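You operate a simulated robot arm through the tools that you are given. There is no shell and no other tool.

Carry out the task below with a simulated robot arm. There is one attempt and no reset: what you move stays moved.

Task
Shut and latch the main valve, vent to zero, open the drain.
Fine: let the air out by the vent button before the drain opens.

The check looks at the end state, three seconds after you hand in, the way a careful person would. Anything else that was tipped, shoved, dropped, spilled or broken makes it a failure.

Robot
A 6-joint arm with a two-finger parallel gripper, fixed in place. Base frame: the origin is at the foot of the arm, x ahead of it, y to its left, z up. Readings come in cm, degrees, newtons and seconds.
With the tool pointing down near the work surface it reaches from about 22 to 66 cm from the base axis. Its first joint turns from -66.0 to 66.0 degrees. Payload 2.9 kg.
The tool frame sits at the grasp point between the pads (the TCP): z along the fingers, y along the line on which they close. The tips reach 3 cm beyond it. Largest opening 11 cm; finger width 2, thickness 1; the body of the gripper, 4.8 by 11.2 cm, starts 5.5 cm behind the TCP.
Orientation is told as [roll, pitch, yaw] about the base's x, y, z axes, in that order, counted from this pose: with the fingers straight down and closing along the base's y, the tool's x points along the base's -x, its y along +y and its z along -z.

Tools
- The arm moves only by the tool drive_tool. Its argument "commands" is a list of rows, each an object (a shift or turn left out is 0, a gripper value left out holds the last) with "delta_rot": the turn, a rotation vector about the base's x, y, z in units of 8 degrees (1.0 is 8 degrees), a list of three; "translation": the shift along the base's x, y, z in units of 20 mm (1.0 is 20 mm), a list of three; "jaw": the closure, from 0 (fully open) to 1 (shut). In form: [{"delta_rot": [rx, ry, rz], "translation": [dx, dy, dz], "jaw": jaw}, ...]. A call has 1 to 20 rows; each row shifts and turns the commanded pose from where the row before left it. A call with a number of a shift or a turn outside -1 to 1 is refused whole. Rows are played at 5 a second. More than 5 cm and 8.6 degrees between two rows, or a gripper value outside its range, and nothing of the call is played. Where a pose cannot be reached the arm comes as near as it can. A force on the tool above 40 N (or 10 N above the force at the start of the call, whichever is more), or a blocked arm, ends the call early, and 0.2 s more pass. The fingers move at their own pace (about 10.8 cm/s each) and stop on an object; they squeeze with about 36 N. The grip force told is the motor's: it shows also when the fingers shut on nothing. Time passes only in rows, and 0.2 s behind the last, so rows that do not move let the fingers close. The reply holds the time, the measured pose of the TCP, the force on the tool along the base axes, the opening and the grip force, in the units named above and with some noise, with the torque about the TCP (base axes, N m) and any sound that the robot's microphone picked up.
- Cameras (640 x 400 px; columns grow to the right, rows downward): "scene" is fixed at [8.62, 43.87, 139.53]; the picture's right is [-0.69, -0.72, 0.00], its down [-0.34, 0.33, -0.88] and it looks along [0.63, -0.61, -0.48] (base axes); focal length 330 px, centre (320, 200). "wrist" rides on the gripper at [7.2, 1.7, -10.3] in the tool frame; the picture's right is [-0.23, 0.97, 0.00], its down [-0.76, -0.18, -0.62] and it looks along [-0.61, -0.14, 0.78] (tool axes); focal length 222 px, centre (320, 200). There is no depth. A picture from a camera that has moved, and an enlarged one, comes with that camera's place and axes in the base frame and with its lens.
- get_image(camera): a new picture of that camera. It takes no simulated time.
- inspect(camera, box): a new picture of the part [left, top, right, bottom] of that camera's present view, enlarged. It takes no simulated time.
- close_job(): hands the job in; it is judged then, once.

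Places have to be worked out from the pictures, the camera data and where the tool is seen. Open the gripper and draw the arm clear of the work before you hand the job in, unless the task says otherwise.

The tools are called after "Request:" by a JSON object that holds its "op" and its "data". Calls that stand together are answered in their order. drive_tool: Moves the arm, as the interface text tells. Its arguments: {"type":"object","properties":{"commands":{"type":"array","items":{"type":"object","properties":{"delta_rot":{"type":"array","items":{"type":"number"}},"translation":{"type":"array","items":{"type":"number"}},"jaw":{"type":"number"}}}}},"required":["commands"]} The other tools are called the same way: get_image (camera) takes a picture; inspect (camera, box) takes an enlarged picture of a part of a camera's view; close_job () hands the job in.

At the start:

```text
clock: 0.0
tcp_pos: [37.81, -8.81, 126.64]
orientation: [0.0, 0.1, 0.0]
wrist_force: [0.0, -0.3, 0.4]
ft_torque: [0.02, 0.02, 0.01]
gripper_width: 11.0
finger_force: 0.1
```

scene: 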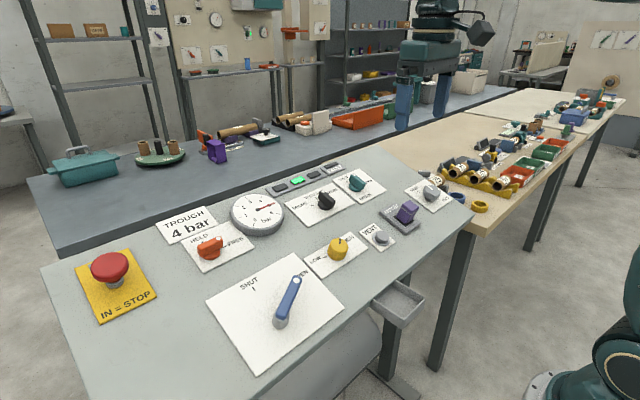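
wrist: 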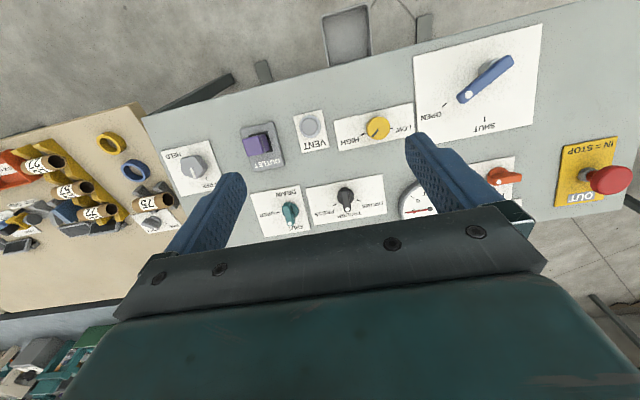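

I start by looking closely at the panel from both cameras.

Request:
{"op": "inspect", "data": {"camera": "scene", "box": [180, 220, 360, 360]}}

Request:
{"op": "inspect", "data": {"camera": "scene", "box": [300, 150, 480, 280]}}

Request:
{"op": "inspect", "data": {"camera": "scene", "box": [60, 160, 300, 340]}}

Request:
{"op": "inspect", "data": {"camera": "wrist", "box": [140, 80, 420, 240]}}

Request:
{"op": "inspect", "data": {"camera": "wrist", "box": [390, 10, 640, 220]}}

```text
2.86 times, centred on (270, 290) of scene
camera zoom: at [8.62, 43.87, 139.53], right [-0.69, -0.72, 0.0], down [-0.34, 0.33, -0.88], along [0.63, -0.61, -0.48], focal length 943 px, centre (463, -57)
```

zoom: 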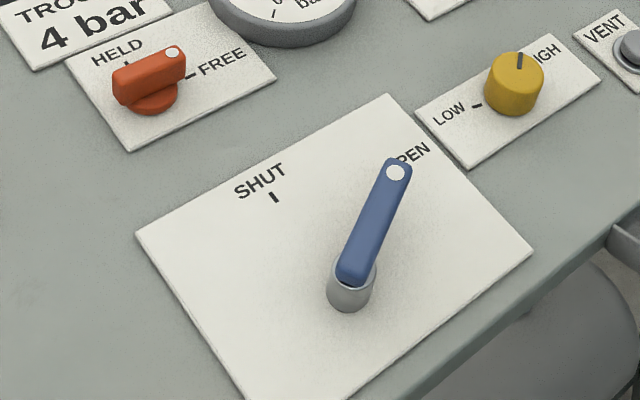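

```text
3.08 times, centred on (390, 215) of scene
camera zoom: at [8.62, 43.87, 139.53], right [-0.69, -0.72, 0.0], down [-0.34, 0.33, -0.88], along [0.63, -0.61, -0.48], focal length 1016 px, centre (105, 154)
```

zoom: 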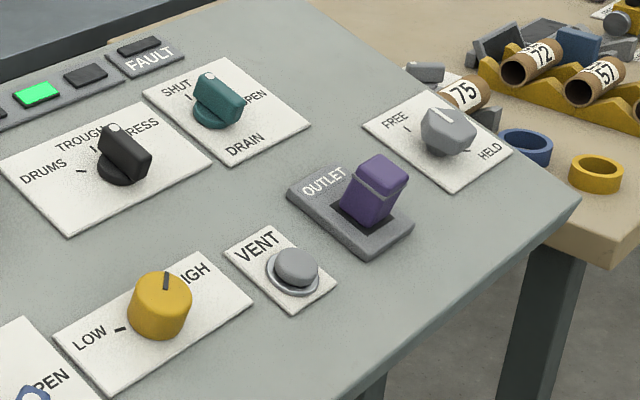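

```text
2.22 times, centred on (180, 250) of scene
camera zoom: at [8.62, 43.87, 139.53], right [-0.69, -0.72, 0.0], down [-0.34, 0.33, -0.88], along [0.63, -0.61, -0.48], focal length 734 px, centre (631, 89)
```

zoom: 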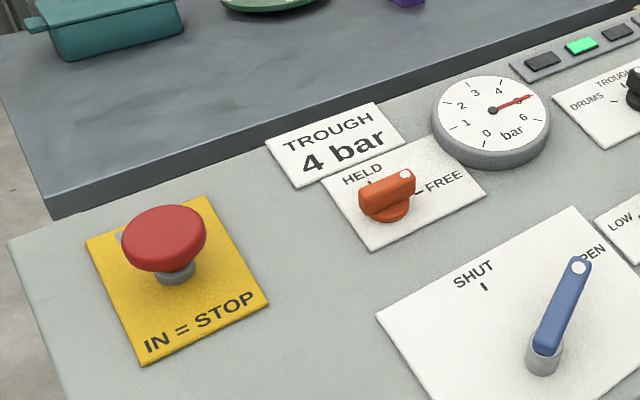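

```text
2.29 times, centred on (280, 160) of wrist
camera zoom: at [30.54, -7.19, 137.03], right [0.23, 0.97, 0.0], down [0.76, -0.18, 0.62], along [0.61, -0.14, -0.78], focal length 508 px, centre (411, 291)
```

zoom: 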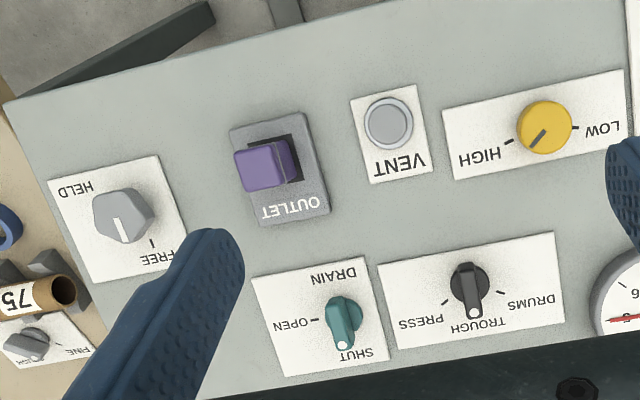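

```text
1.90 times, centred on (515, 115) of wrist
camera zoom: at [30.54, -7.19, 137.03], right [0.23, 0.97, 0.0], down [0.76, -0.18, 0.62], along [0.61, -0.14, -0.78], focal length 423 px, centre (-51, 362)
```

zoom: 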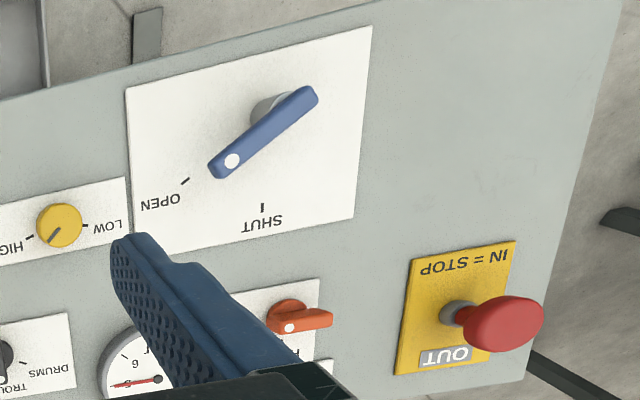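

The blue lever stands at OPEN with its pivot near [43, 20, 92]. The panel slopes up away from the robot at about 17°. I'll move above the lever area with the tool square to the panel and look more closely.

Request:
{"op": "drive_tool", "data": {"commands": [{"translation": [0.17, 0.97, -0.5], "delta_rot": [0, -0.7, 0], "jaw": 0.4}, {"translation": [0.17, 0.97, -0.5], "delta_rot": [0, -0.7, 0]}, {"translation": [0.17, 0.97, -0.5], "delta_rot": [0, -0.725, 0]}, {"translation": [0.17, 0.97, -0.5]}, {"translation": [0.17, 0.97, -0.5]}, {"translation": [0.17, 0.97, -0.5]}, {"translation": [0.17, 0.97, -0.5]}, {"translation": [0.17, 0.97, -0.5]}, {"translation": [0.17, 0.97, -0.5]}, {"translation": [0.17, 0.97, -0.5]}, {"translation": [0.17, 0.97, -0.5]}, {"translation": [0.17, 0.97, -0.5]}]}}

Request:
{"op": "get_image", "data": {"camera": "wrist"}}

Request:
{"op": "get_image", "data": {"camera": "scene"}}

```text
clock: 2.6
tcp_pos: [41.96, 14.41, 114.57]
orientation: [0.0, -17.0, 0.0]
wrist_force: [-0.2, -0.9, 0.7]
ft_torque: [0.0, 0.0, -0.01]
gripper_width: 6.61
finger_force: 0.0
```

```text
taken
camera wrist: at [31.96, 16.13, 122.4], right [0.22, 0.97, 0.07], down [0.55, -0.18, 0.82], along [0.81, -0.14, -0.57], focal length 222 px, centre (320, 200)
```

wrist: 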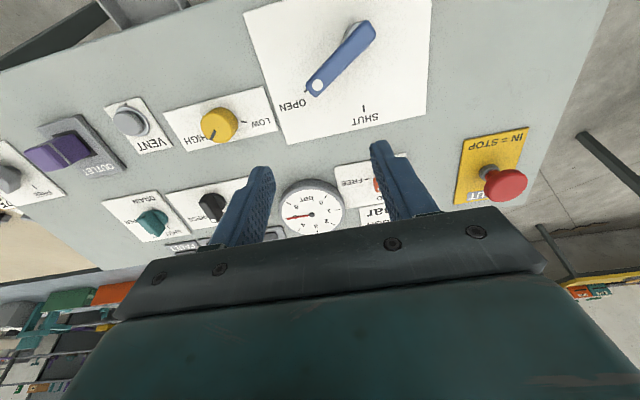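

```text
taken
```

scene: 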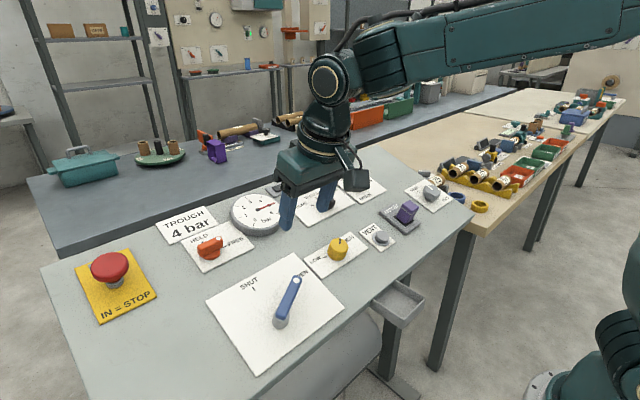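

The tilt is right. I'll zoom in on the lever and the two HELD/FREE knobs from this view to refine their places.

Request:
{"op": "inspect", "data": {"camera": "wrist", "box": [240, 0, 440, 125]}}

Request:
{"op": "inspect", "data": {"camera": "wrist", "box": [260, 130, 440, 250]}}

Request:
{"op": "inspect", "data": {"camera": "wrist", "box": [0, 80, 260, 250]}}

Request:
{"op": "inspect", "data": {"camera": "scene", "box": [180, 180, 290, 280]}}

Request:
{"op": "inspect", "data": {"camera": "scene", "box": [360, 170, 470, 260]}}

```text
3.20 times, centred on (340, 62) of wrist
camera zoom: at [31.96, 16.13, 122.4], right [0.22, 0.97, 0.07], down [0.55, -0.18, 0.82], along [0.81, -0.14, -0.57], focal length 711 px, centre (256, 640)
```

zoom: 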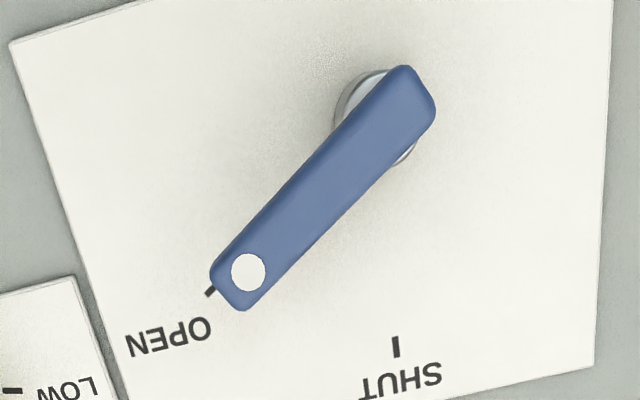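

```text
3.33 times, centred on (350, 190) of wrist
camera zoom: at [31.96, 16.13, 122.4], right [0.22, 0.97, 0.07], down [0.55, -0.18, 0.82], along [0.81, -0.14, -0.57], focal length 740 px, centre (220, 233)
```

zoom: 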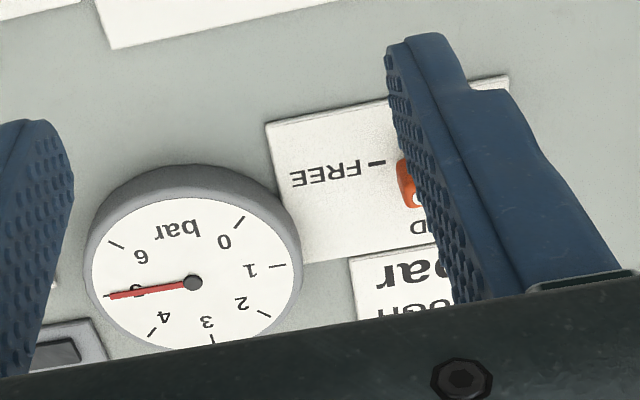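

```text
2.35 times, centred on (130, 165) of wrist
camera zoom: at [31.96, 16.13, 122.4], right [0.22, 0.97, 0.07], down [0.55, -0.18, 0.82], along [0.81, -0.14, -0.57], focal length 523 px, centre (767, 282)
```

zoom: 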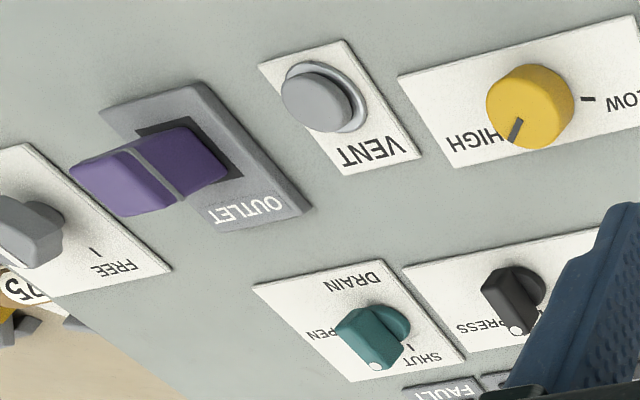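

```text
4.00 times, centred on (235, 230) of scene
camera zoom: at [8.62, 43.87, 139.53], right [-0.69, -0.72, 0.0], down [-0.34, 0.33, -0.88], along [0.63, -0.61, -0.48], focal length 1321 px, centre (660, 80)
```

zoom: 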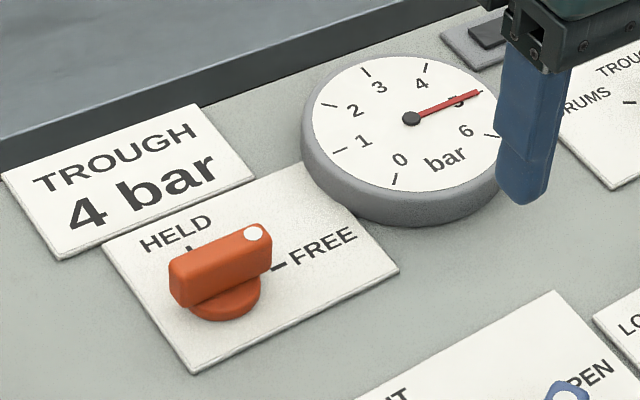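

```text
4.44 times, centred on (415, 215) of scene
camera zoom: at [8.62, 43.87, 139.53], right [-0.69, -0.72, 0.0], down [-0.34, 0.33, -0.88], along [0.63, -0.61, -0.48], focal length 1467 px, centre (-102, 133)
```

zoom: 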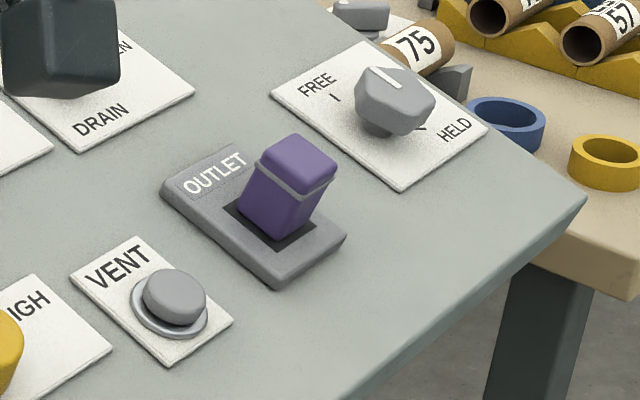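

The orange HELD/FREE knob sits by the main valve, while the grey one sits by the outlet. The gauge reads 5 bar. I'll turn the jaws by −60° about the panel normal so they straddle the blue lever, and come down part way.

Request:
{"op": "drive_tool", "data": {"commands": [{"translation": [0.063, 0.019, -0.634], "delta_rot": [0.274, 0, -0.896], "jaw": 0.55}, {"translation": [0.063, 0.019, -0.634], "delta_rot": [0.274, 0, -0.896]}, {"translation": [0.063, 0.019, -0.634], "delta_rot": [0.274, 0, -0.896]}, {"translation": [0.063, 0.019, -0.634], "delta_rot": [0.274, 0, -0.896]}, {"translation": [0.063, 0.019, -0.634], "delta_rot": [0.274, 0, -0.896]}, {"translation": [0.063, 0.019, -0.634], "delta_rot": [0.274, 0, -0.896]}, {"translation": [0.063, 0.019, -0.634], "delta_rot": [0.274, 0, -0.896]}, {"translation": [0.063, 0.019, -0.634], "delta_rot": [0.274, 0, -0.896]}]}}

Request:
{"op": "get_image", "data": {"camera": "wrist"}}

Request:
{"op": "inspect", "data": {"camera": "scene", "box": [180, 200, 380, 380]}}

```text
clock: 4.4
tcp_pos: [42.93, 14.71, 104.45]
orientation: [14.8, -8.4, -61.2]
wrist_force: [0.8, -0.1, -0.6]
ft_torque: [-0.01, -0.02, -0.01]
gripper_width: 4.97
finger_force: 0.0
```

```text
taken
camera wrist: at [37.83, 21.84, 113.76], right [0.92, 0.29, 0.28], down [0.03, -0.75, 0.66], along [0.4, -0.6, -0.7], focal length 222 px, centre (320, 200)
```

wrist: 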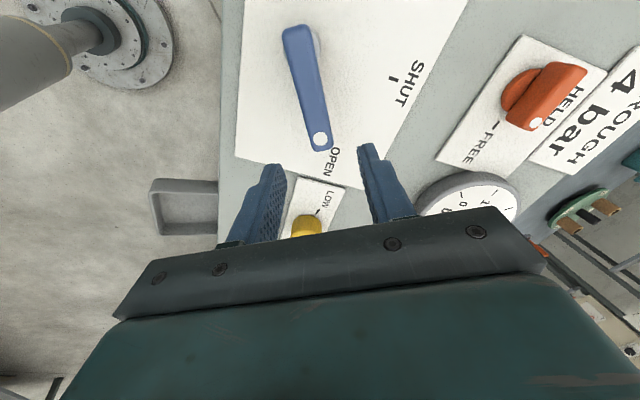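

```text
2.22 times, centred on (280, 290) of scene
camera zoom: at [8.62, 43.87, 139.53], right [-0.69, -0.72, 0.0], down [-0.34, 0.33, -0.88], along [0.63, -0.61, -0.48], focal length 734 px, centre (409, 0)
```

zoom: 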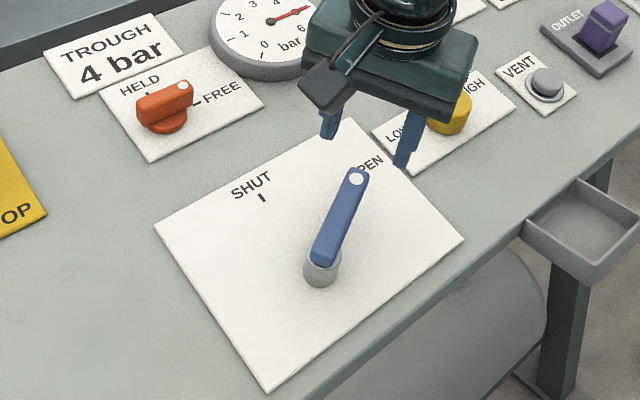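

The lever dot lies on the tool axis and the lever runs along the tool's x, so the alignment is good. I'll come down along the normal to straddle the lever.

Request:
{"op": "drive_tool", "data": {"commands": [{"translation": [0.155, 0.052, -0.611]}, {"translation": [0.155, 0.052, -0.611]}, {"translation": [0.155, 0.052, -0.611]}, {"translation": [0.155, 0.052, -0.611]}, {"translation": [0.155, 0.052, -0.611]}, {"jaw": 0.68}, {}]}}

Request:
{"op": "get_image", "data": {"camera": "wrist"}}

Request:
{"op": "inspect", "data": {"camera": "scene", "box": [180, 200, 380, 380]}}

```text
clock: 6.0
tcp_pos: [44.45, 15.31, 98.29]
orientation: [14.8, -8.4, -61.0]
wrist_force: [-0.7, 0.6, 0.1]
ft_torque: [0.01, -0.02, -0.01]
gripper_width: 3.53
finger_force: 0.0
```

```text
taken
camera wrist: at [39.38, 22.34, 107.66], right [0.92, 0.29, 0.28], down [0.04, -0.75, 0.66], along [0.4, -0.6, -0.69], focal length 222 px, centre (320, 200)
```

wrist: 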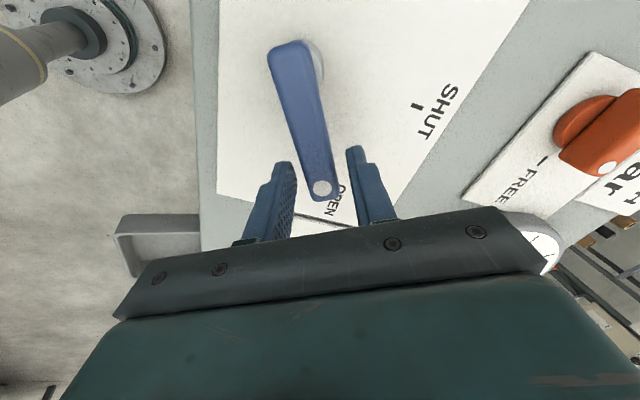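

```text
2.22 times, centred on (280, 290) of scene
camera zoom: at [8.62, 43.87, 139.53], right [-0.69, -0.72, 0.0], down [-0.34, 0.33, -0.88], along [0.63, -0.61, -0.48], focal length 734 px, centre (409, 0)
```

zoom: 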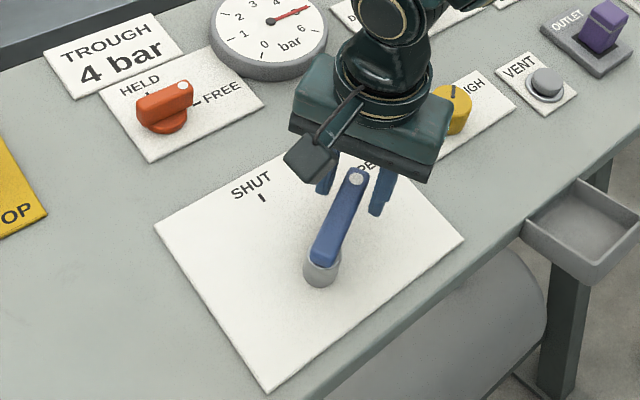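

The jaws straddle the lever with about 2 cm of overlap, and its axis is about 6 cm toward the pivot. I'll swing it the first half of the arc toward SHUT.

Request:
{"op": "drive_tool", "data": {"commands": [{"translation": [0.307, 0.214, 0.094], "delta_rot": [-0.274, 0, 0.896]}, {"translation": [0.277, 0.255, 0.085], "delta_rot": [-0.274, 0, 0.896]}, {"translation": [0.243, 0.29, 0.074], "delta_rot": [-0.274, 0, 0.896]}, {"translation": [0.205, 0.321, 0.0625], "delta_rot": [-0.274, 0, 0.896]}]}}

Request:
{"op": "get_image", "data": {"camera": "wrist"}}

Request:
{"op": "inspect", "data": {"camera": "scene", "box": [180, 180, 380, 360]}}

```text
clock: 7.0
tcp_pos: [46.59, 17.57, 99.03]
orientation: [8.5, -14.8, -30.9]
wrist_force: [-0.7, -0.1, -0.4]
ft_torque: [0.01, 0.04, -0.01]
gripper_width: 3.53
finger_force: 0.0
```

```text
taken
camera wrist: at [38.31, 22.47, 107.33], right [0.65, 0.73, 0.2], down [0.37, -0.53, 0.76], along [0.66, -0.43, -0.61], focal length 222 px, centre (320, 200)
```

wrist: 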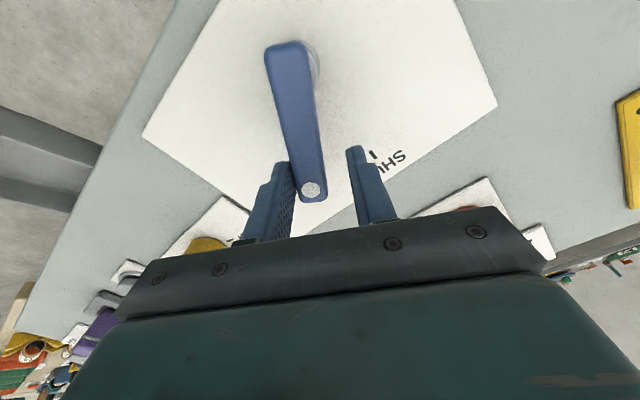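

```text
2.22 times, centred on (280, 270) of scene
camera zoom: at [8.62, 43.87, 139.53], right [-0.69, -0.72, 0.0], down [-0.34, 0.33, -0.88], along [0.63, -0.61, -0.48], focal length 734 px, centre (409, 44)
```

zoom: 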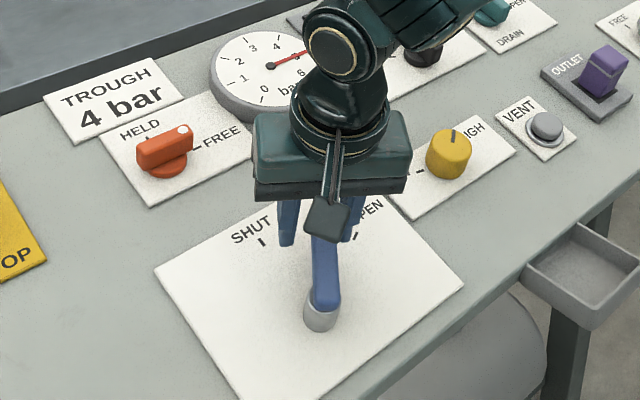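

The lever follows easily. I'll do the remaining arc and watch the forces.

Request:
{"op": "drive_tool", "data": {"commands": [{"translation": [0.163, 0.346, 0.05], "delta_rot": [-0.274, 0, 0.896]}, {"translation": [0.119, 0.366, 0.036], "delta_rot": [-0.274, 0, 0.896]}, {"translation": [0.072, 0.379, 0.022], "delta_rot": [-0.274, 0, 0.896]}, {"translation": [0.024, 0.385, 0.007], "delta_rot": [-0.274, 0, 0.896]}, {"translation": [0, 0.2, 0]}]}}

Request:
{"op": "get_image", "data": {"camera": "wrist"}}

Request:
{"op": "inspect", "data": {"camera": "scene", "box": [180, 180, 380, 360]}}

```text
clock: 8.2
tcp_pos: [47.27, 20.72, 99.31]
orientation: [-0.2, -16.9, 0.1]
wrist_force: [0.6, -0.5, -0.1]
ft_torque: [0.0, -0.02, -0.04]
gripper_width: 3.55
finger_force: 0.4
```

```text
taken
camera wrist: at [37.31, 22.42, 107.07], right [0.22, 0.97, 0.07], down [0.55, -0.18, 0.82], along [0.81, -0.14, -0.57], focal length 222 px, centre (320, 200)
```

wrist: 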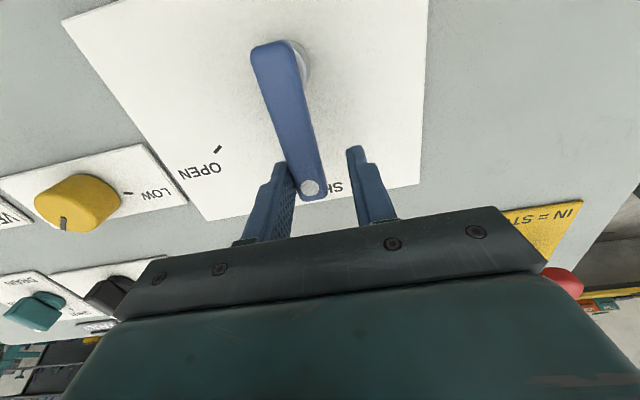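

```text
2.22 times, centred on (280, 270) of scene
camera zoom: at [8.62, 43.87, 139.53], right [-0.69, -0.72, 0.0], down [-0.34, 0.33, -0.88], along [0.63, -0.61, -0.48], focal length 734 px, centre (409, 44)
```

zoom: 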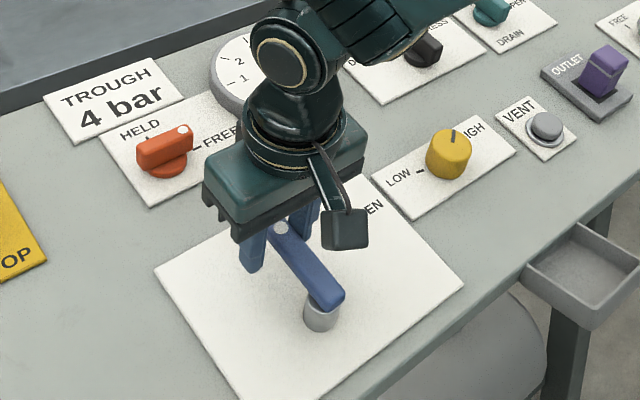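

The lever is within a few degrees of SHUT; I estimate its dot lags by about 0.5 cm. I'll nudge toward +y in small steps and watch for a stop.

Request:
{"op": "drive_tool", "data": {"commands": [{"translation": [0, 0.1, 0]}, {"translation": [0, 0.1, 0]}, {}]}}

Request:
{"op": "inspect", "data": {"camera": "wrist", "box": [200, 20, 440, 220]}}

```text
clock: 9.0
tcp_pos: [47.26, 20.97, 99.29]
orientation: [-0.1, -17.0, -0.1]
wrist_force: [-0.9, -11.0, 1.8]
ft_torque: [-0.22, 0.13, 0.07]
gripper_width: 4.06
finger_force: 5.1
```

```text
2.00 times, centred on (320, 120) of wrist
camera zoom: at [37.33, 22.74, 107.08], right [0.22, 0.97, 0.06], down [0.55, -0.18, 0.82], along [0.81, -0.14, -0.57], focal length 444 px, centre (320, 360)
```

zoom: 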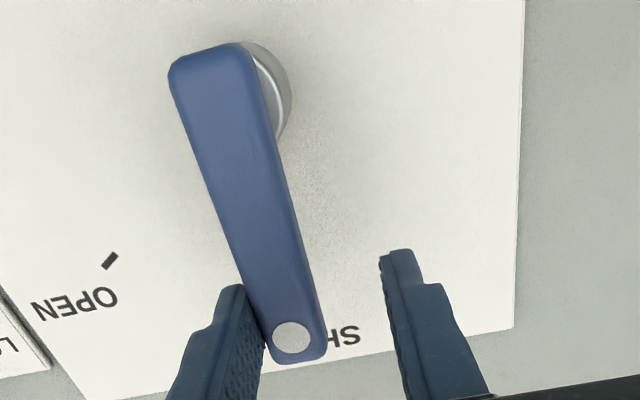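

An 11 N reaction shows the lever is at its SHUT stop. I'll back off slightly, open the jaws, withdraw along the normal and see whether it stays.

Request:
{"op": "drive_tool", "data": {"commands": [{"translation": [0, -0.25, 0]}, {"translation": [0, 0, 0], "jaw": 0.6}, {"translation": [-0.25, 0, 0.8]}, {"translation": [-0.25, 0, 0.8]}, {"translation": [-0.25, 0, 0.8]}, {"translation": [-0.25, 0, 0.8]}, {"translation": [-0.25, 0, 0.8]}]}}

Request:
{"op": "get_image", "data": {"camera": "wrist"}}

Request:
{"op": "inspect", "data": {"camera": "scene", "box": [160, 180, 380, 360]}}

```text
clock: 10.6
tcp_pos: [44.79, 20.69, 107.25]
orientation: [0.1, -17.1, 0.0]
wrist_force: [0.0, -0.2, -0.6]
ft_torque: [0.0, -0.03, -0.05]
gripper_width: 4.41
finger_force: 0.1
```

```text
taken
camera wrist: at [34.84, 22.33, 115.1], right [0.22, 0.97, 0.07], down [0.55, -0.18, 0.82], along [0.81, -0.14, -0.57], focal length 222 px, centre (320, 200)
```

wrist: 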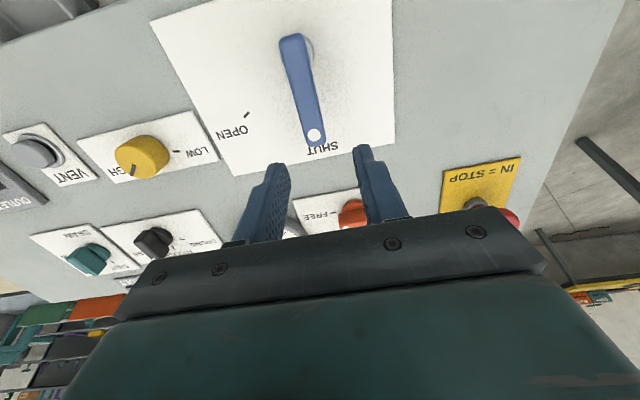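

```text
2.22 times, centred on (270, 270) of scene
camera zoom: at [8.62, 43.87, 139.53], right [-0.69, -0.72, 0.0], down [-0.34, 0.33, -0.88], along [0.63, -0.61, -0.48], focal length 734 px, centre (431, 44)
```

zoom: 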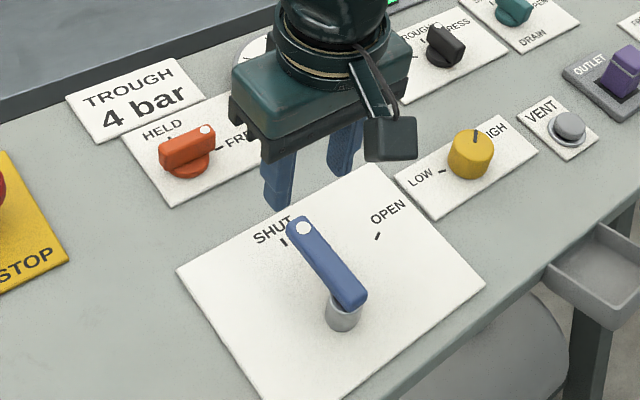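

The lever stays at SHUT, and it lies parallel to the panel's up direction. Next is the orange latch knob: I'll hover over about [62, 22.6, 99.5] with the jaws turned −90° so they close up and down the panel.

Request:
{"op": "drive_tool", "data": {"commands": [{"translation": [0.58, 0.08, 0.155], "delta_rot": [0.274, 0, -0.896]}, {"translation": [0.58, 0.08, 0.155], "delta_rot": [0.274, 0, -0.896]}, {"translation": [0.58, 0.08, 0.155], "delta_rot": [0.274, 0, -0.896]}, {"translation": [0.58, 0.08, 0.155], "delta_rot": [0.274, 0, -0.896]}, {"translation": [0.58, 0.08, 0.155], "delta_rot": [0.274, 0, -0.896]}, {"translation": [0.58, 0.08, 0.155], "delta_rot": [0.274, 0, -0.896]}, {"translation": [0.58, 0.08, 0.155], "delta_rot": [0.274, 0, -0.896]}, {"translation": [0.58, 0.08, 0.155], "delta_rot": [0.274, 0, -0.896]}, {"translation": [0.58, 0.08, 0.155], "delta_rot": [0.274, 0, -0.896]}, {"translation": [0.58, 0.08, 0.155], "delta_rot": [0.274, 0, -0.896]}, {"translation": [0.58, 0.08, 0.155], "delta_rot": [0.274, 0, -0.896]}, {"translation": [0.58, 0.08, 0.155], "delta_rot": [0.274, 0, -0.896]}, {}]}}

Request:
{"op": "get_image", "data": {"camera": "wrist"}}

Request:
{"op": "get_image", "data": {"camera": "scene"}}

```text
clock: 13.4
tcp_pos: [58.56, 22.68, 110.95]
orientation: [16.8, 0.0, -90.1]
wrist_force: [-0.8, -0.7, 0.3]
ft_torque: [-0.01, 0.03, 0.04]
gripper_width: 4.43
finger_force: 0.0
```

```text
taken
camera wrist: at [57.25, 29.81, 121.38], right [0.93, -0.23, 0.28], down [-0.35, -0.76, 0.54], along [0.09, -0.61, -0.79], focal length 222 px, centre (320, 200)
```

wrist: 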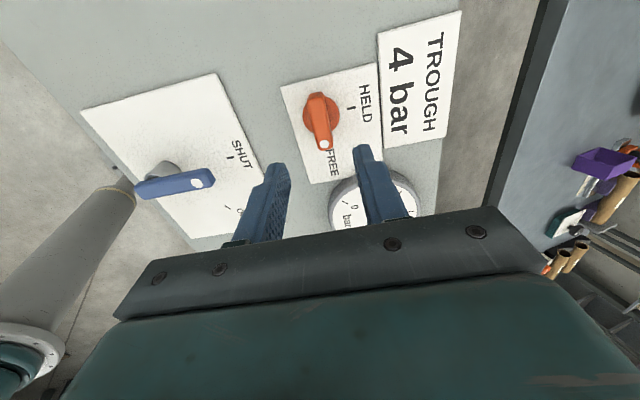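

```text
taken
```

scene: 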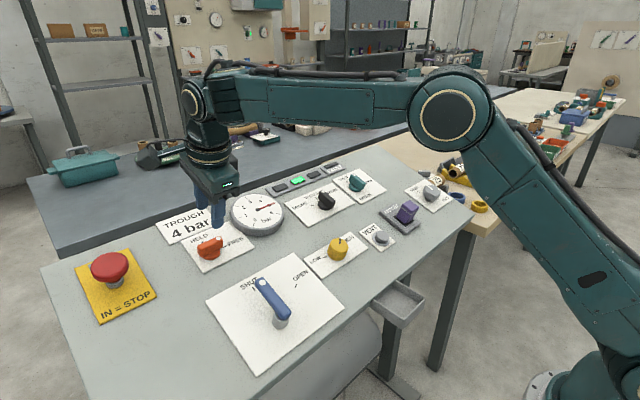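

Request:
{"op": "inspect", "data": {"camera": "wrist", "box": [260, 50, 400, 190]}}

Request:
{"op": "inspect", "data": {"camera": "scene", "box": [160, 180, 260, 280]}}

```text
2.86 times, centred on (330, 120) of wrist
camera zoom: at [57.25, 29.81, 121.38], right [0.93, -0.23, 0.28], down [-0.35, -0.76, 0.54], along [0.09, -0.61, -0.79], focal length 635 px, centre (291, 429)
```

zoom: 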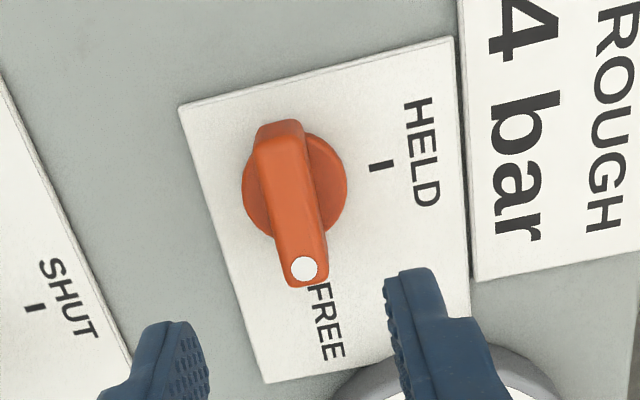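

```text
4.00 times, centred on (210, 230) of scene
camera zoom: at [8.62, 43.87, 139.53], right [-0.69, -0.72, 0.0], down [-0.34, 0.33, -0.88], along [0.63, -0.61, -0.48], focal length 1321 px, centre (760, 80)
```

zoom: 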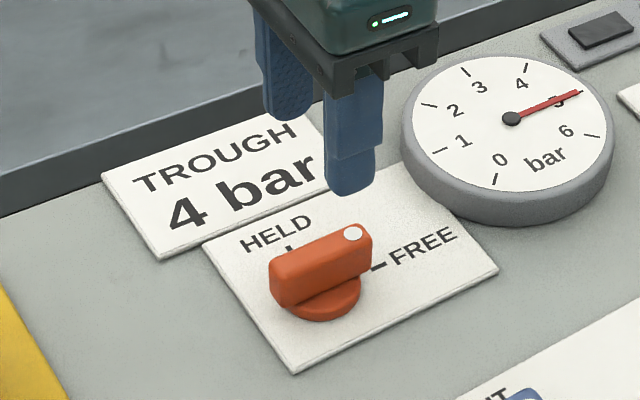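

The knob sits on the tool axis with its bar along the tool's x, and its top is about 10 cm below the TCP. I'll come down 8.8 cm along the normal and check.

Request:
{"op": "drive_tool", "data": {"commands": [{"translation": [0.214, 0, -0.701]}, {"translation": [0.214, 0, -0.701]}, {"translation": [0.214, 0, -0.701]}, {"translation": [0.214, 0, -0.701]}, {"translation": [0.214, 0, -0.701]}, {"translation": [0.214, 0, -0.701]}, {}]}}

Request:
{"op": "get_image", "data": {"camera": "wrist"}}

Request:
{"op": "inspect", "data": {"camera": "scene", "box": [150, 170, 290, 290]}}

```text
clock: 15.0
tcp_pos: [61.24, 22.49, 102.41]
orientation: [17.0, 0.0, -89.9]
wrist_force: [0.2, 0.2, -0.1]
ft_torque: [0.01, -0.02, 0.01]
gripper_width: 4.36
finger_force: 0.1
```

```text
taken
camera wrist: at [59.89, 29.76, 112.95], right [0.93, -0.23, 0.28], down [-0.35, -0.76, 0.54], along [0.09, -0.61, -0.79], focal length 222 px, centre (320, 200)
```

wrist: 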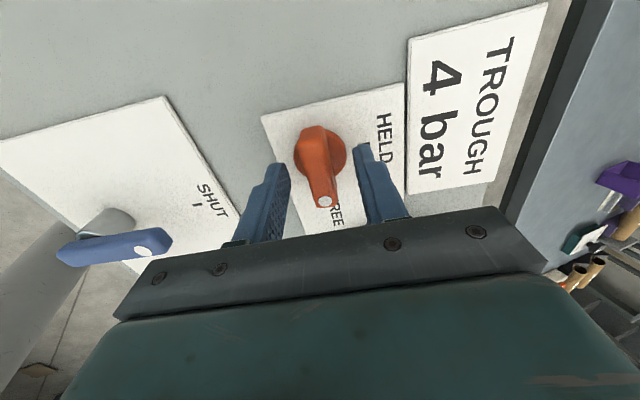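

```text
3.33 times, centred on (220, 230) of scene
camera zoom: at [8.62, 43.87, 139.53], right [-0.69, -0.72, 0.0], down [-0.34, 0.33, -0.88], along [0.63, -0.61, -0.48], focal length 1101 px, centre (653, 100)
```

zoom: 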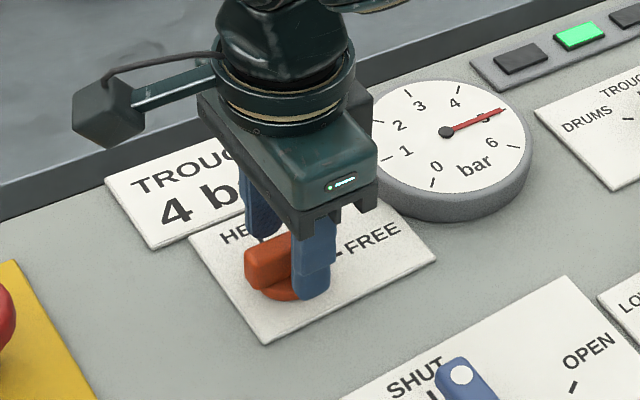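

Request:
{"op": "inspect", "data": {"camera": "wrist", "box": [260, 100, 400, 230]}}

```text
3.08 times, centred on (330, 165) of wrist
camera zoom: at [59.89, 29.76, 112.95], right [0.93, -0.23, 0.28], down [-0.35, -0.76, 0.54], along [0.09, -0.61, -0.79], focal length 684 px, centre (289, 308)
```

zoom: 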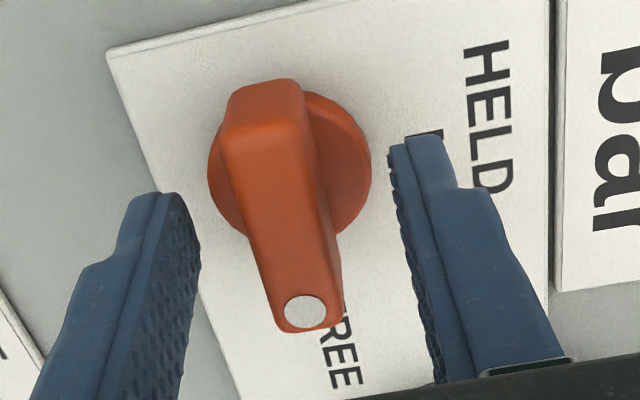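

The bar is between the fingers with over 1 cm of overlap. I'll centre it (+0.3 cm y), go 0.4 cm deeper and close on it.

Request:
{"op": "drive_tool", "data": {"commands": [{"translation": [0.01, 0.15, -0.205]}, {"jaw": 0.8}, {"jaw": 1.0}, {}, {}]}}

Request:
{"op": "inspect", "data": {"camera": "wrist", "box": [260, 100, 400, 230]}}

```text
clock: 16.2
tcp_pos: [61.37, 22.89, 102.11]
orientation: [17.0, 0.0, -89.8]
wrist_force: [13.1, 3.0, -3.4]
ft_torque: [0.15, -1.28, 0.06]
gripper_width: 1.62
finger_force: 45.1
```

```text
3.08 times, centred on (330, 165) of wrist
camera zoom: at [59.93, 30.08, 112.57], right [0.93, -0.23, 0.29], down [-0.35, -0.76, 0.54], along [0.1, -0.61, -0.79], focal length 684 px, centre (289, 308)
```

zoom: 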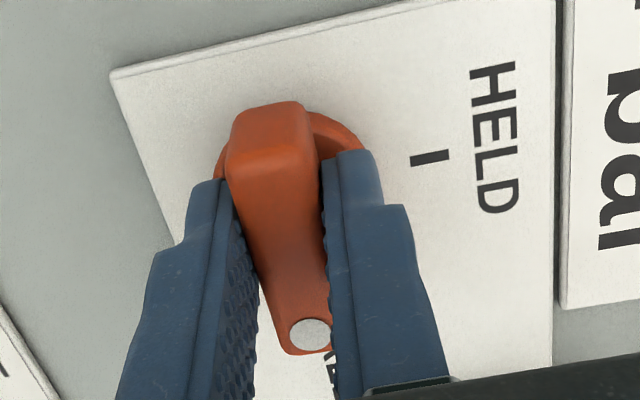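

Gripped at 1.6 cm wide, with a small side load in +x. I'll relieve that and begin turning counter‑clockwise toward HELD.

Request:
{"op": "drive_tool", "data": {"commands": [{"translation": [0.06, 0, 0.018]}, {"delta_rot": [-0.274, 0, 0.896]}, {"delta_rot": [-0.274, 0, 0.896]}, {"delta_rot": [-0.274, 0, 0.896]}]}}

Request:
{"op": "get_image", "data": {"camera": "wrist"}}

```text
clock: 17.2
tcp_pos: [61.14, 22.78, 102.09]
orientation: [15.4, -6.5, -68.2]
wrist_force: [-12.0, -2.7, -0.6]
ft_torque: [-0.78, -1.23, -0.31]
gripper_width: 1.62
finger_force: 44.9
```

```text
taken
camera wrist: at [57.11, 30.17, 111.69], right [0.94, 0.17, 0.28], down [-0.06, -0.77, 0.64], along [0.32, -0.62, -0.72], focal length 222 px, centre (320, 200)
```

wrist: 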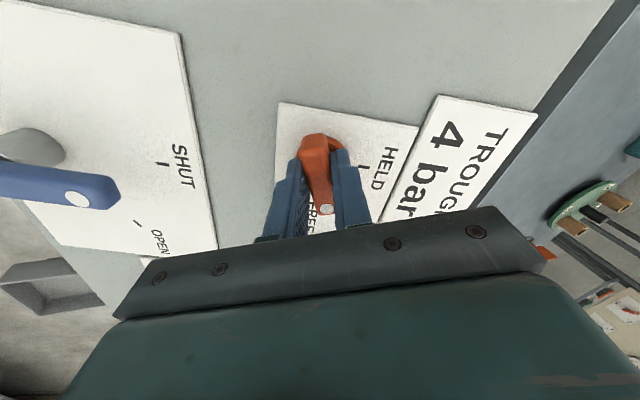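

The knob turns. The side load has swung to −12 N x, so the knob's axis lies slightly toward −y of my grip. I'll continue along a small arc that follows it.

Request:
{"op": "drive_tool", "data": {"commands": [{"translation": [-0.08, 0, -0.025]}, {"translation": [-0.031, -0.022, -0.0095], "delta_rot": [-0.274, 0, 0.896]}, {"translation": [-0.031, -0.022, -0.0095], "delta_rot": [-0.274, 0, 0.896]}, {"translation": [-0.031, -0.022, -0.0095], "delta_rot": [-0.274, 0, 0.896]}]}}

```text
clock: 18.2
tcp_pos: [61.06, 22.68, 102.05]
orientation: [12.2, -11.9, -46.1]
wrist_force: [0.6, 0.6, -7.8]
ft_torque: [-0.02, -1.6, -0.05]
gripper_width: 1.59
finger_force: 44.8
```

The loads dropped to nearly nothing. I'll continue turning.

Request:
{"op": "drive_tool", "data": {"commands": [{"translation": [-0.021, -0.032, -0.02], "delta_rot": [-0.274, 0, 0.896]}, {"translation": [-0.021, -0.032, -0.015], "delta_rot": [-0.274, 0, 0.896]}, {"translation": [-0.021, -0.032, -0.006], "delta_rot": [-0.274, 0, 0.896]}]}}

Request:
{"op": "get_image", "data": {"camera": "wrist"}}

```text
clock: 19.0
tcp_pos: [61.09, 22.64, 102.05]
orientation: [6.7, -15.8, -23.2]
wrist_force: [13.2, 7.0, -7.1]
ft_torque: [0.4, -0.9, 0.14]
gripper_width: 1.58
finger_force: 45.2
```

```text
taken
camera wrist: at [52.21, 26.91, 110.19], right [0.55, 0.82, 0.17], down [0.43, -0.45, 0.78], along [0.72, -0.36, -0.6], focal length 222 px, centre (320, 200)
```

wrist: 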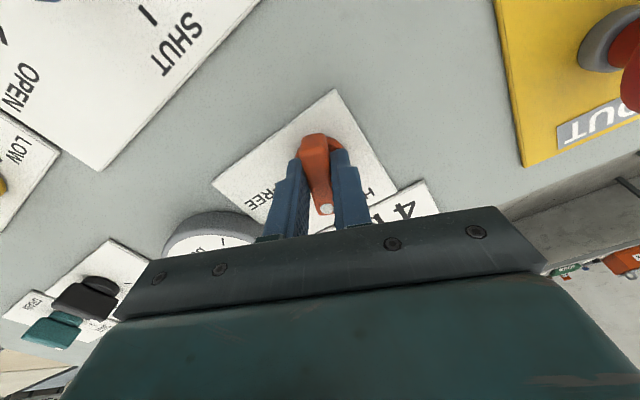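

The load is now +13/+7 N, so my arc overcorrected. I'll relieve it and finish the last 22°.

Request:
{"op": "drive_tool", "data": {"commands": [{"translation": [0.07, 0.04, 0.0]}, {"translation": [0, 0, 0], "delta_rot": [-0.274, 0, 0.896]}, {"translation": [0, 0, 0], "delta_rot": [-0.274, 0, 0.896]}]}}

```text
clock: 19.8
tcp_pos: [61.07, 22.68, 101.98]
orientation: [2.2, -16.8, -7.9]
wrist_force: [-4.2, -5.7, 3.0]
ft_torque: [0.2, -0.92, 0.04]
gripper_width: 1.58
finger_force: 45.3
```

Request:
{"op": "drive_tool", "data": {"commands": [{"translation": [-0.02, -0.02, 0], "delta_rot": [-0.274, 0, 0.896]}, {}]}}

Request:
{"op": "inspect", "data": {"camera": "wrist", "box": [220, 60, 440, 230]}}

Request:
{"op": "inspect", "data": {"camera": "scene", "box": [150, 170, 290, 290]}}

```text
clock: 20.4
tcp_pos: [60.97, 22.57, 101.94]
orientation: [-0.1, -16.9, -0.1]
wrist_force: [0.5, -8.1, 6.9]
ft_torque: [-0.06, 1.4, -0.03]
gripper_width: 1.59
finger_force: 45.2
```

```text
2.35 times, centred on (330, 145) of wrist
camera zoom: at [51.09, 24.19, 109.87], right [0.22, 0.97, 0.07], down [0.55, -0.18, 0.82], along [0.81, -0.14, -0.57], focal length 523 px, centre (296, 329)
```

zoom: 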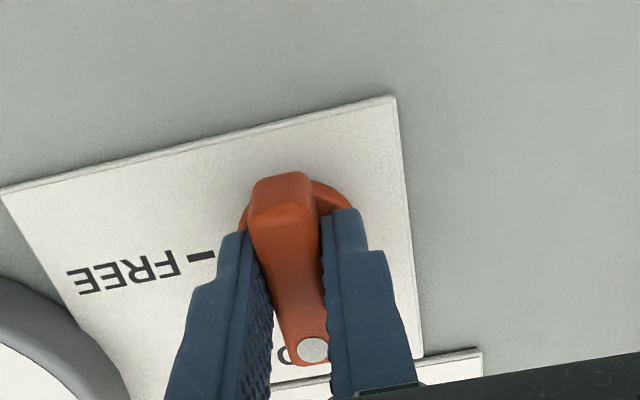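

```text
3.33 times, centred on (220, 230) of scene
camera zoom: at [8.61, 43.84, 139.54], right [-0.69, -0.72, 0.0], down [-0.34, 0.33, -0.88], along [0.63, -0.61, -0.48], focal length 1101 px, centre (653, 100)
```

zoom: 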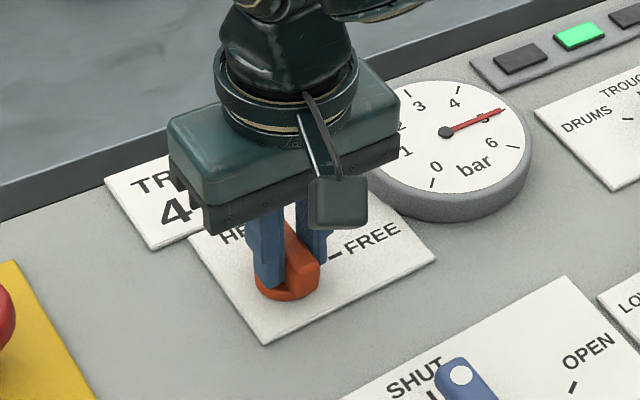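

The knob's dot now points to HELD. I'll open the jaws, withdraw along the normal and verify.

Request:
{"op": "drive_tool", "data": {"commands": [{"jaw": 0.6}, {}, {"translation": [-0.25, 0, 0.8]}, {"translation": [-0.25, 0, 0.8]}, {"translation": [-0.25, 0, 0.8]}, {"translation": [-0.25, 0, 0.8]}, {"translation": [-0.25, 0, 0.8]}]}}

Request:
{"op": "get_image", "data": {"camera": "wrist"}}

Request:
{"op": "inspect", "data": {"camera": "scene", "box": [150, 170, 330, 330]}}

```text
clock: 22.0
tcp_pos: [58.51, 22.51, 110.13]
orientation: [0.0, -16.9, 0.1]
wrist_force: [0.0, 0.0, -0.3]
ft_torque: [0.02, 0.03, -0.02]
gripper_width: 4.39
finger_force: 0.2
```

```text
taken
camera wrist: at [48.59, 24.21, 117.9], right [0.22, 0.97, 0.07], down [0.55, -0.18, 0.82], along [0.81, -0.14, -0.57], focal length 222 px, centre (320, 200)
```

wrist: 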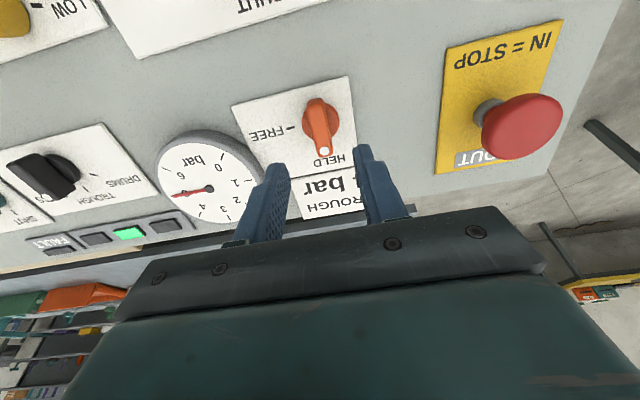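

```text
2.50 times, centred on (240, 250) of scene
camera zoom: at [8.62, 43.87, 139.53], right [-0.69, -0.72, 0.0], down [-0.34, 0.33, -0.88], along [0.63, -0.61, -0.48], focal length 825 px, centre (520, 75)
```

zoom: 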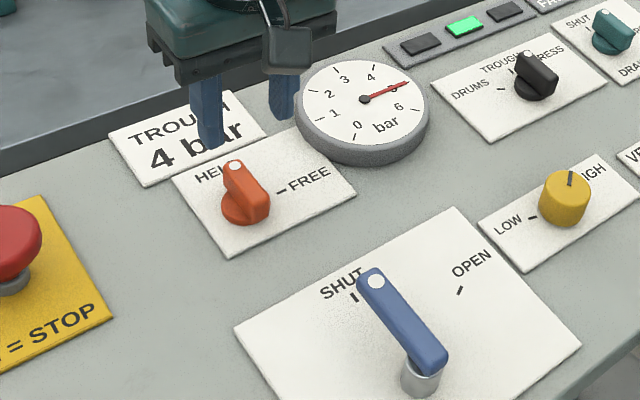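

The latch is at HELD and the lever is at SHUT. Next is the vent button near [45.8, −12.6, 93.7]: I'll travel there at height with the fingers shut.

Request:
{"op": "drive_tool", "data": {"commands": [{"translation": [-0.439, -0.975, -0.17], "jaw": 1.0}, {"translation": [-0.439, -0.975, -0.17]}, {"translation": [-0.439, -0.975, -0.17]}, {"translation": [-0.439, -0.975, -0.17]}, {"translation": [-0.439, -0.975, -0.17]}, {"translation": [-0.439, -0.975, -0.17]}, {"translation": [-0.439, -0.975, -0.17]}, {"translation": [-0.439, -0.975, -0.17]}, {"translation": [-0.439, -0.975, -0.17]}, {"translation": [-0.439, -0.975, -0.17]}, {"translation": [-0.439, -0.975, -0.17]}, {"translation": [-0.439, -0.975, -0.17]}, {"translation": [-0.439, -0.975, -0.17]}, {"translation": [-0.439, -0.975, -0.17]}, {"translation": [-0.439, -0.975, -0.17]}, {"translation": [-0.439, -0.975, -0.17]}, {"translation": [-0.439, -0.975, -0.17]}, {"translation": [-0.439, -0.975, -0.17]}, {}]}}

Request:
{"op": "get_image", "data": {"camera": "wrist"}}

Request:
{"op": "inspect", "data": {"camera": "scene", "box": [300, 150, 480, 290]}}

```text
clock: 26.0
tcp_pos: [42.64, -12.49, 104.04]
orientation: [0.0, -17.0, 0.1]
wrist_force: [0.6, -1.0, -1.0]
ft_torque: [0.03, 0.0, 0.01]
gripper_width: 0.0
finger_force: 36.5
```

```text
taken
camera wrist: at [32.7, -10.84, 111.78], right [0.22, 0.97, 0.07], down [0.55, -0.18, 0.82], along [0.81, -0.14, -0.57], focal length 222 px, centre (320, 200)
```

wrist: 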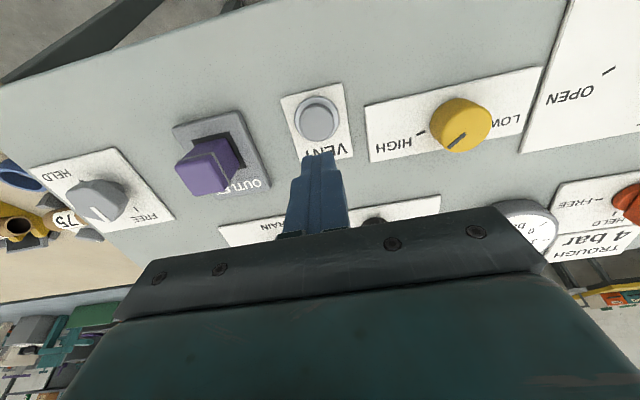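

```text
2.86 times, centred on (390, 220) of scene
camera zoom: at [8.62, 43.87, 139.53], right [-0.69, -0.72, 0.0], down [-0.34, 0.33, -0.88], along [0.63, -0.61, -0.48], focal length 943 px, centre (120, 143)
```

zoom: 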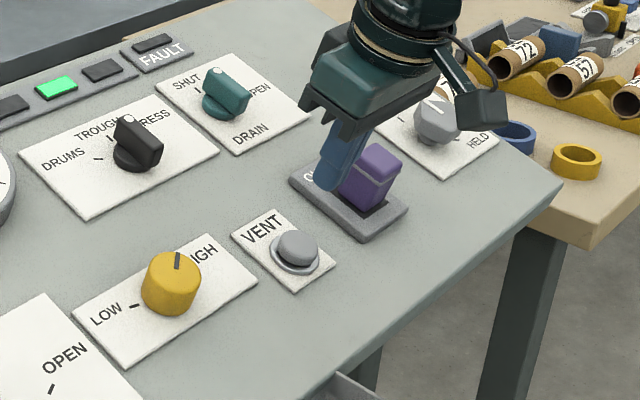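

The button is about 10.8 cm along the tool axis, so its top is 7.8 cm beyond the fingertips. I'll close 7 cm of that and correct the small sideways offset.

Request:
{"op": "drive_tool", "data": {"commands": [{"translation": [0.186, -0.02, -0.675]}, {"translation": [0.186, -0.02, -0.675]}, {"translation": [0.186, -0.02, -0.675]}, {"translation": [0.186, -0.02, -0.675]}, {"translation": [0.186, -0.02, -0.675]}, {}]}}

Request:
{"op": "inspect", "data": {"camera": "wrist", "box": [240, 90, 400, 220]}}

Request:
{"op": "inspect", "data": {"camera": "scene", "box": [320, 180, 450, 280]}}

```text
clock: 27.4
tcp_pos: [44.62, -12.65, 97.03]
orientation: [0.0, -17.0, 0.1]
wrist_force: [-1.5, 0.7, 0.2]
ft_torque: [0.01, 0.0, 0.04]
gripper_width: 0.01
finger_force: 35.3
```

```text
3.08 times, centred on (320, 155) of wrist
camera zoom: at [34.68, -11.01, 104.94], right [0.22, 0.97, 0.07], down [0.55, -0.18, 0.82], along [0.81, -0.14, -0.57], focal length 684 px, centre (320, 338)
```

zoom: 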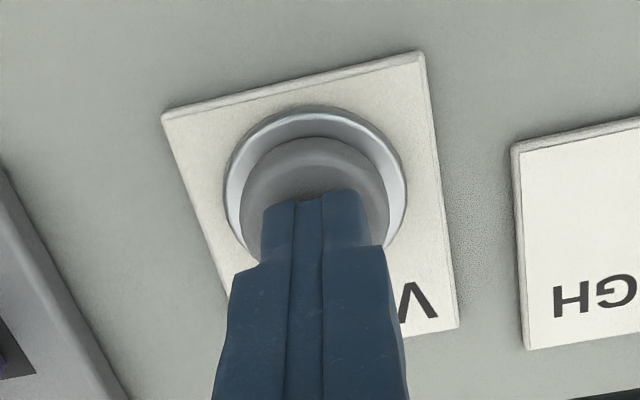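

```text
4.00 times, centred on (385, 230) of scene
camera zoom: at [8.62, 43.87, 139.53], right [-0.69, -0.72, 0.0], down [-0.34, 0.33, -0.88], along [0.63, -0.61, -0.48], focal length 1321 px, centre (60, 80)
```

zoom: 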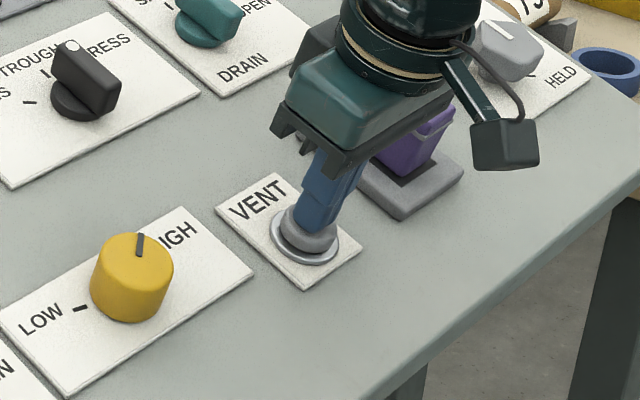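

The fingertips are centred just above the button. I'll press along the normal in small steps.

Request:
{"op": "drive_tool", "data": {"commands": [{"translation": [0.0438, 0, -0.1434]}, {"translation": [0.0438, 0, -0.1434]}, {"translation": [0.0438, 0, -0.1434]}, {}]}}

Request:
{"op": "get_image", "data": {"camera": "scene"}}

Request:
{"op": "inspect", "data": {"camera": "scene", "box": [220, 160, 340, 250]}}

```text
clock: 28.4
tcp_pos: [44.83, -12.52, 96.39]
orientation: [0.0, -17.2, 0.1]
wrist_force: [-11.0, 1.9, 26.9]
ft_torque: [0.08, -0.04, -0.03]
gripper_width: 0.02
finger_force: 35.3
heard: click
```

```text
taken
```

scene: 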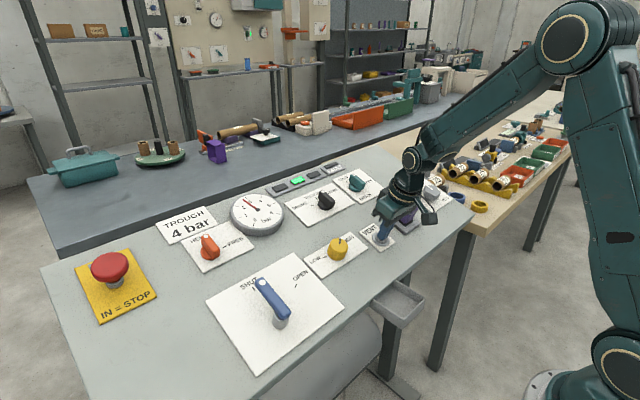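

```text
4.44 times, centred on (280, 205) of scene
camera zoom: at [8.55, 43.89, 139.53], right [-0.69, -0.72, 0.0], down [-0.34, 0.33, -0.88], along [0.63, -0.61, -0.47], focal length 1467 px, centre (498, 178)
```

zoom: 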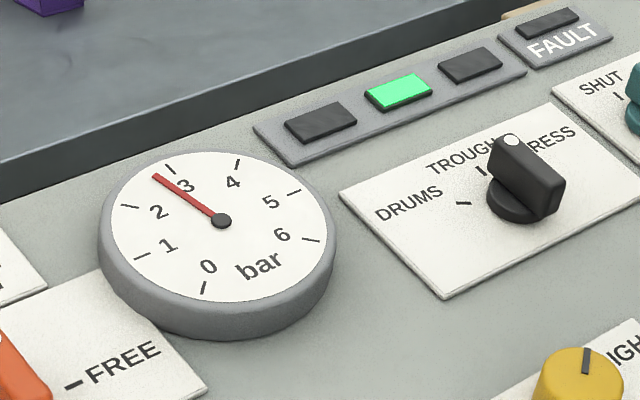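

The button clicked and the pressure is falling (now about 2.9 bar). I'll keep holding until the gauge reaches zero.

Request:
{"op": "drive_tool", "data": {"commands": [{}, {}, {}, {}, {}, {}, {}, {}, {}, {}]}}

Request:
{"op": "inspect", "data": {"camera": "scene", "box": [220, 160, 340, 250]}}

```text
clock: 30.6
tcp_pos: [44.93, -12.76, 96.31]
orientation: [-0.1, -17.2, 0.1]
wrist_force: [-3.4, 1.0, 30.1]
ft_torque: [0.04, -0.34, -0.01]
gripper_width: 0.0
finger_force: 36.2
```

```text
4.44 times, centred on (280, 205) of scene
camera zoom: at [8.56, 43.89, 139.53], right [-0.69, -0.72, 0.0], down [-0.34, 0.33, -0.88], along [0.63, -0.61, -0.47], focal length 1467 px, centre (498, 178)
```

zoom: 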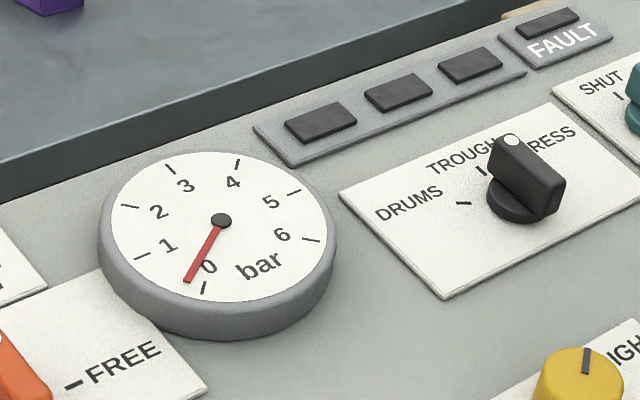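

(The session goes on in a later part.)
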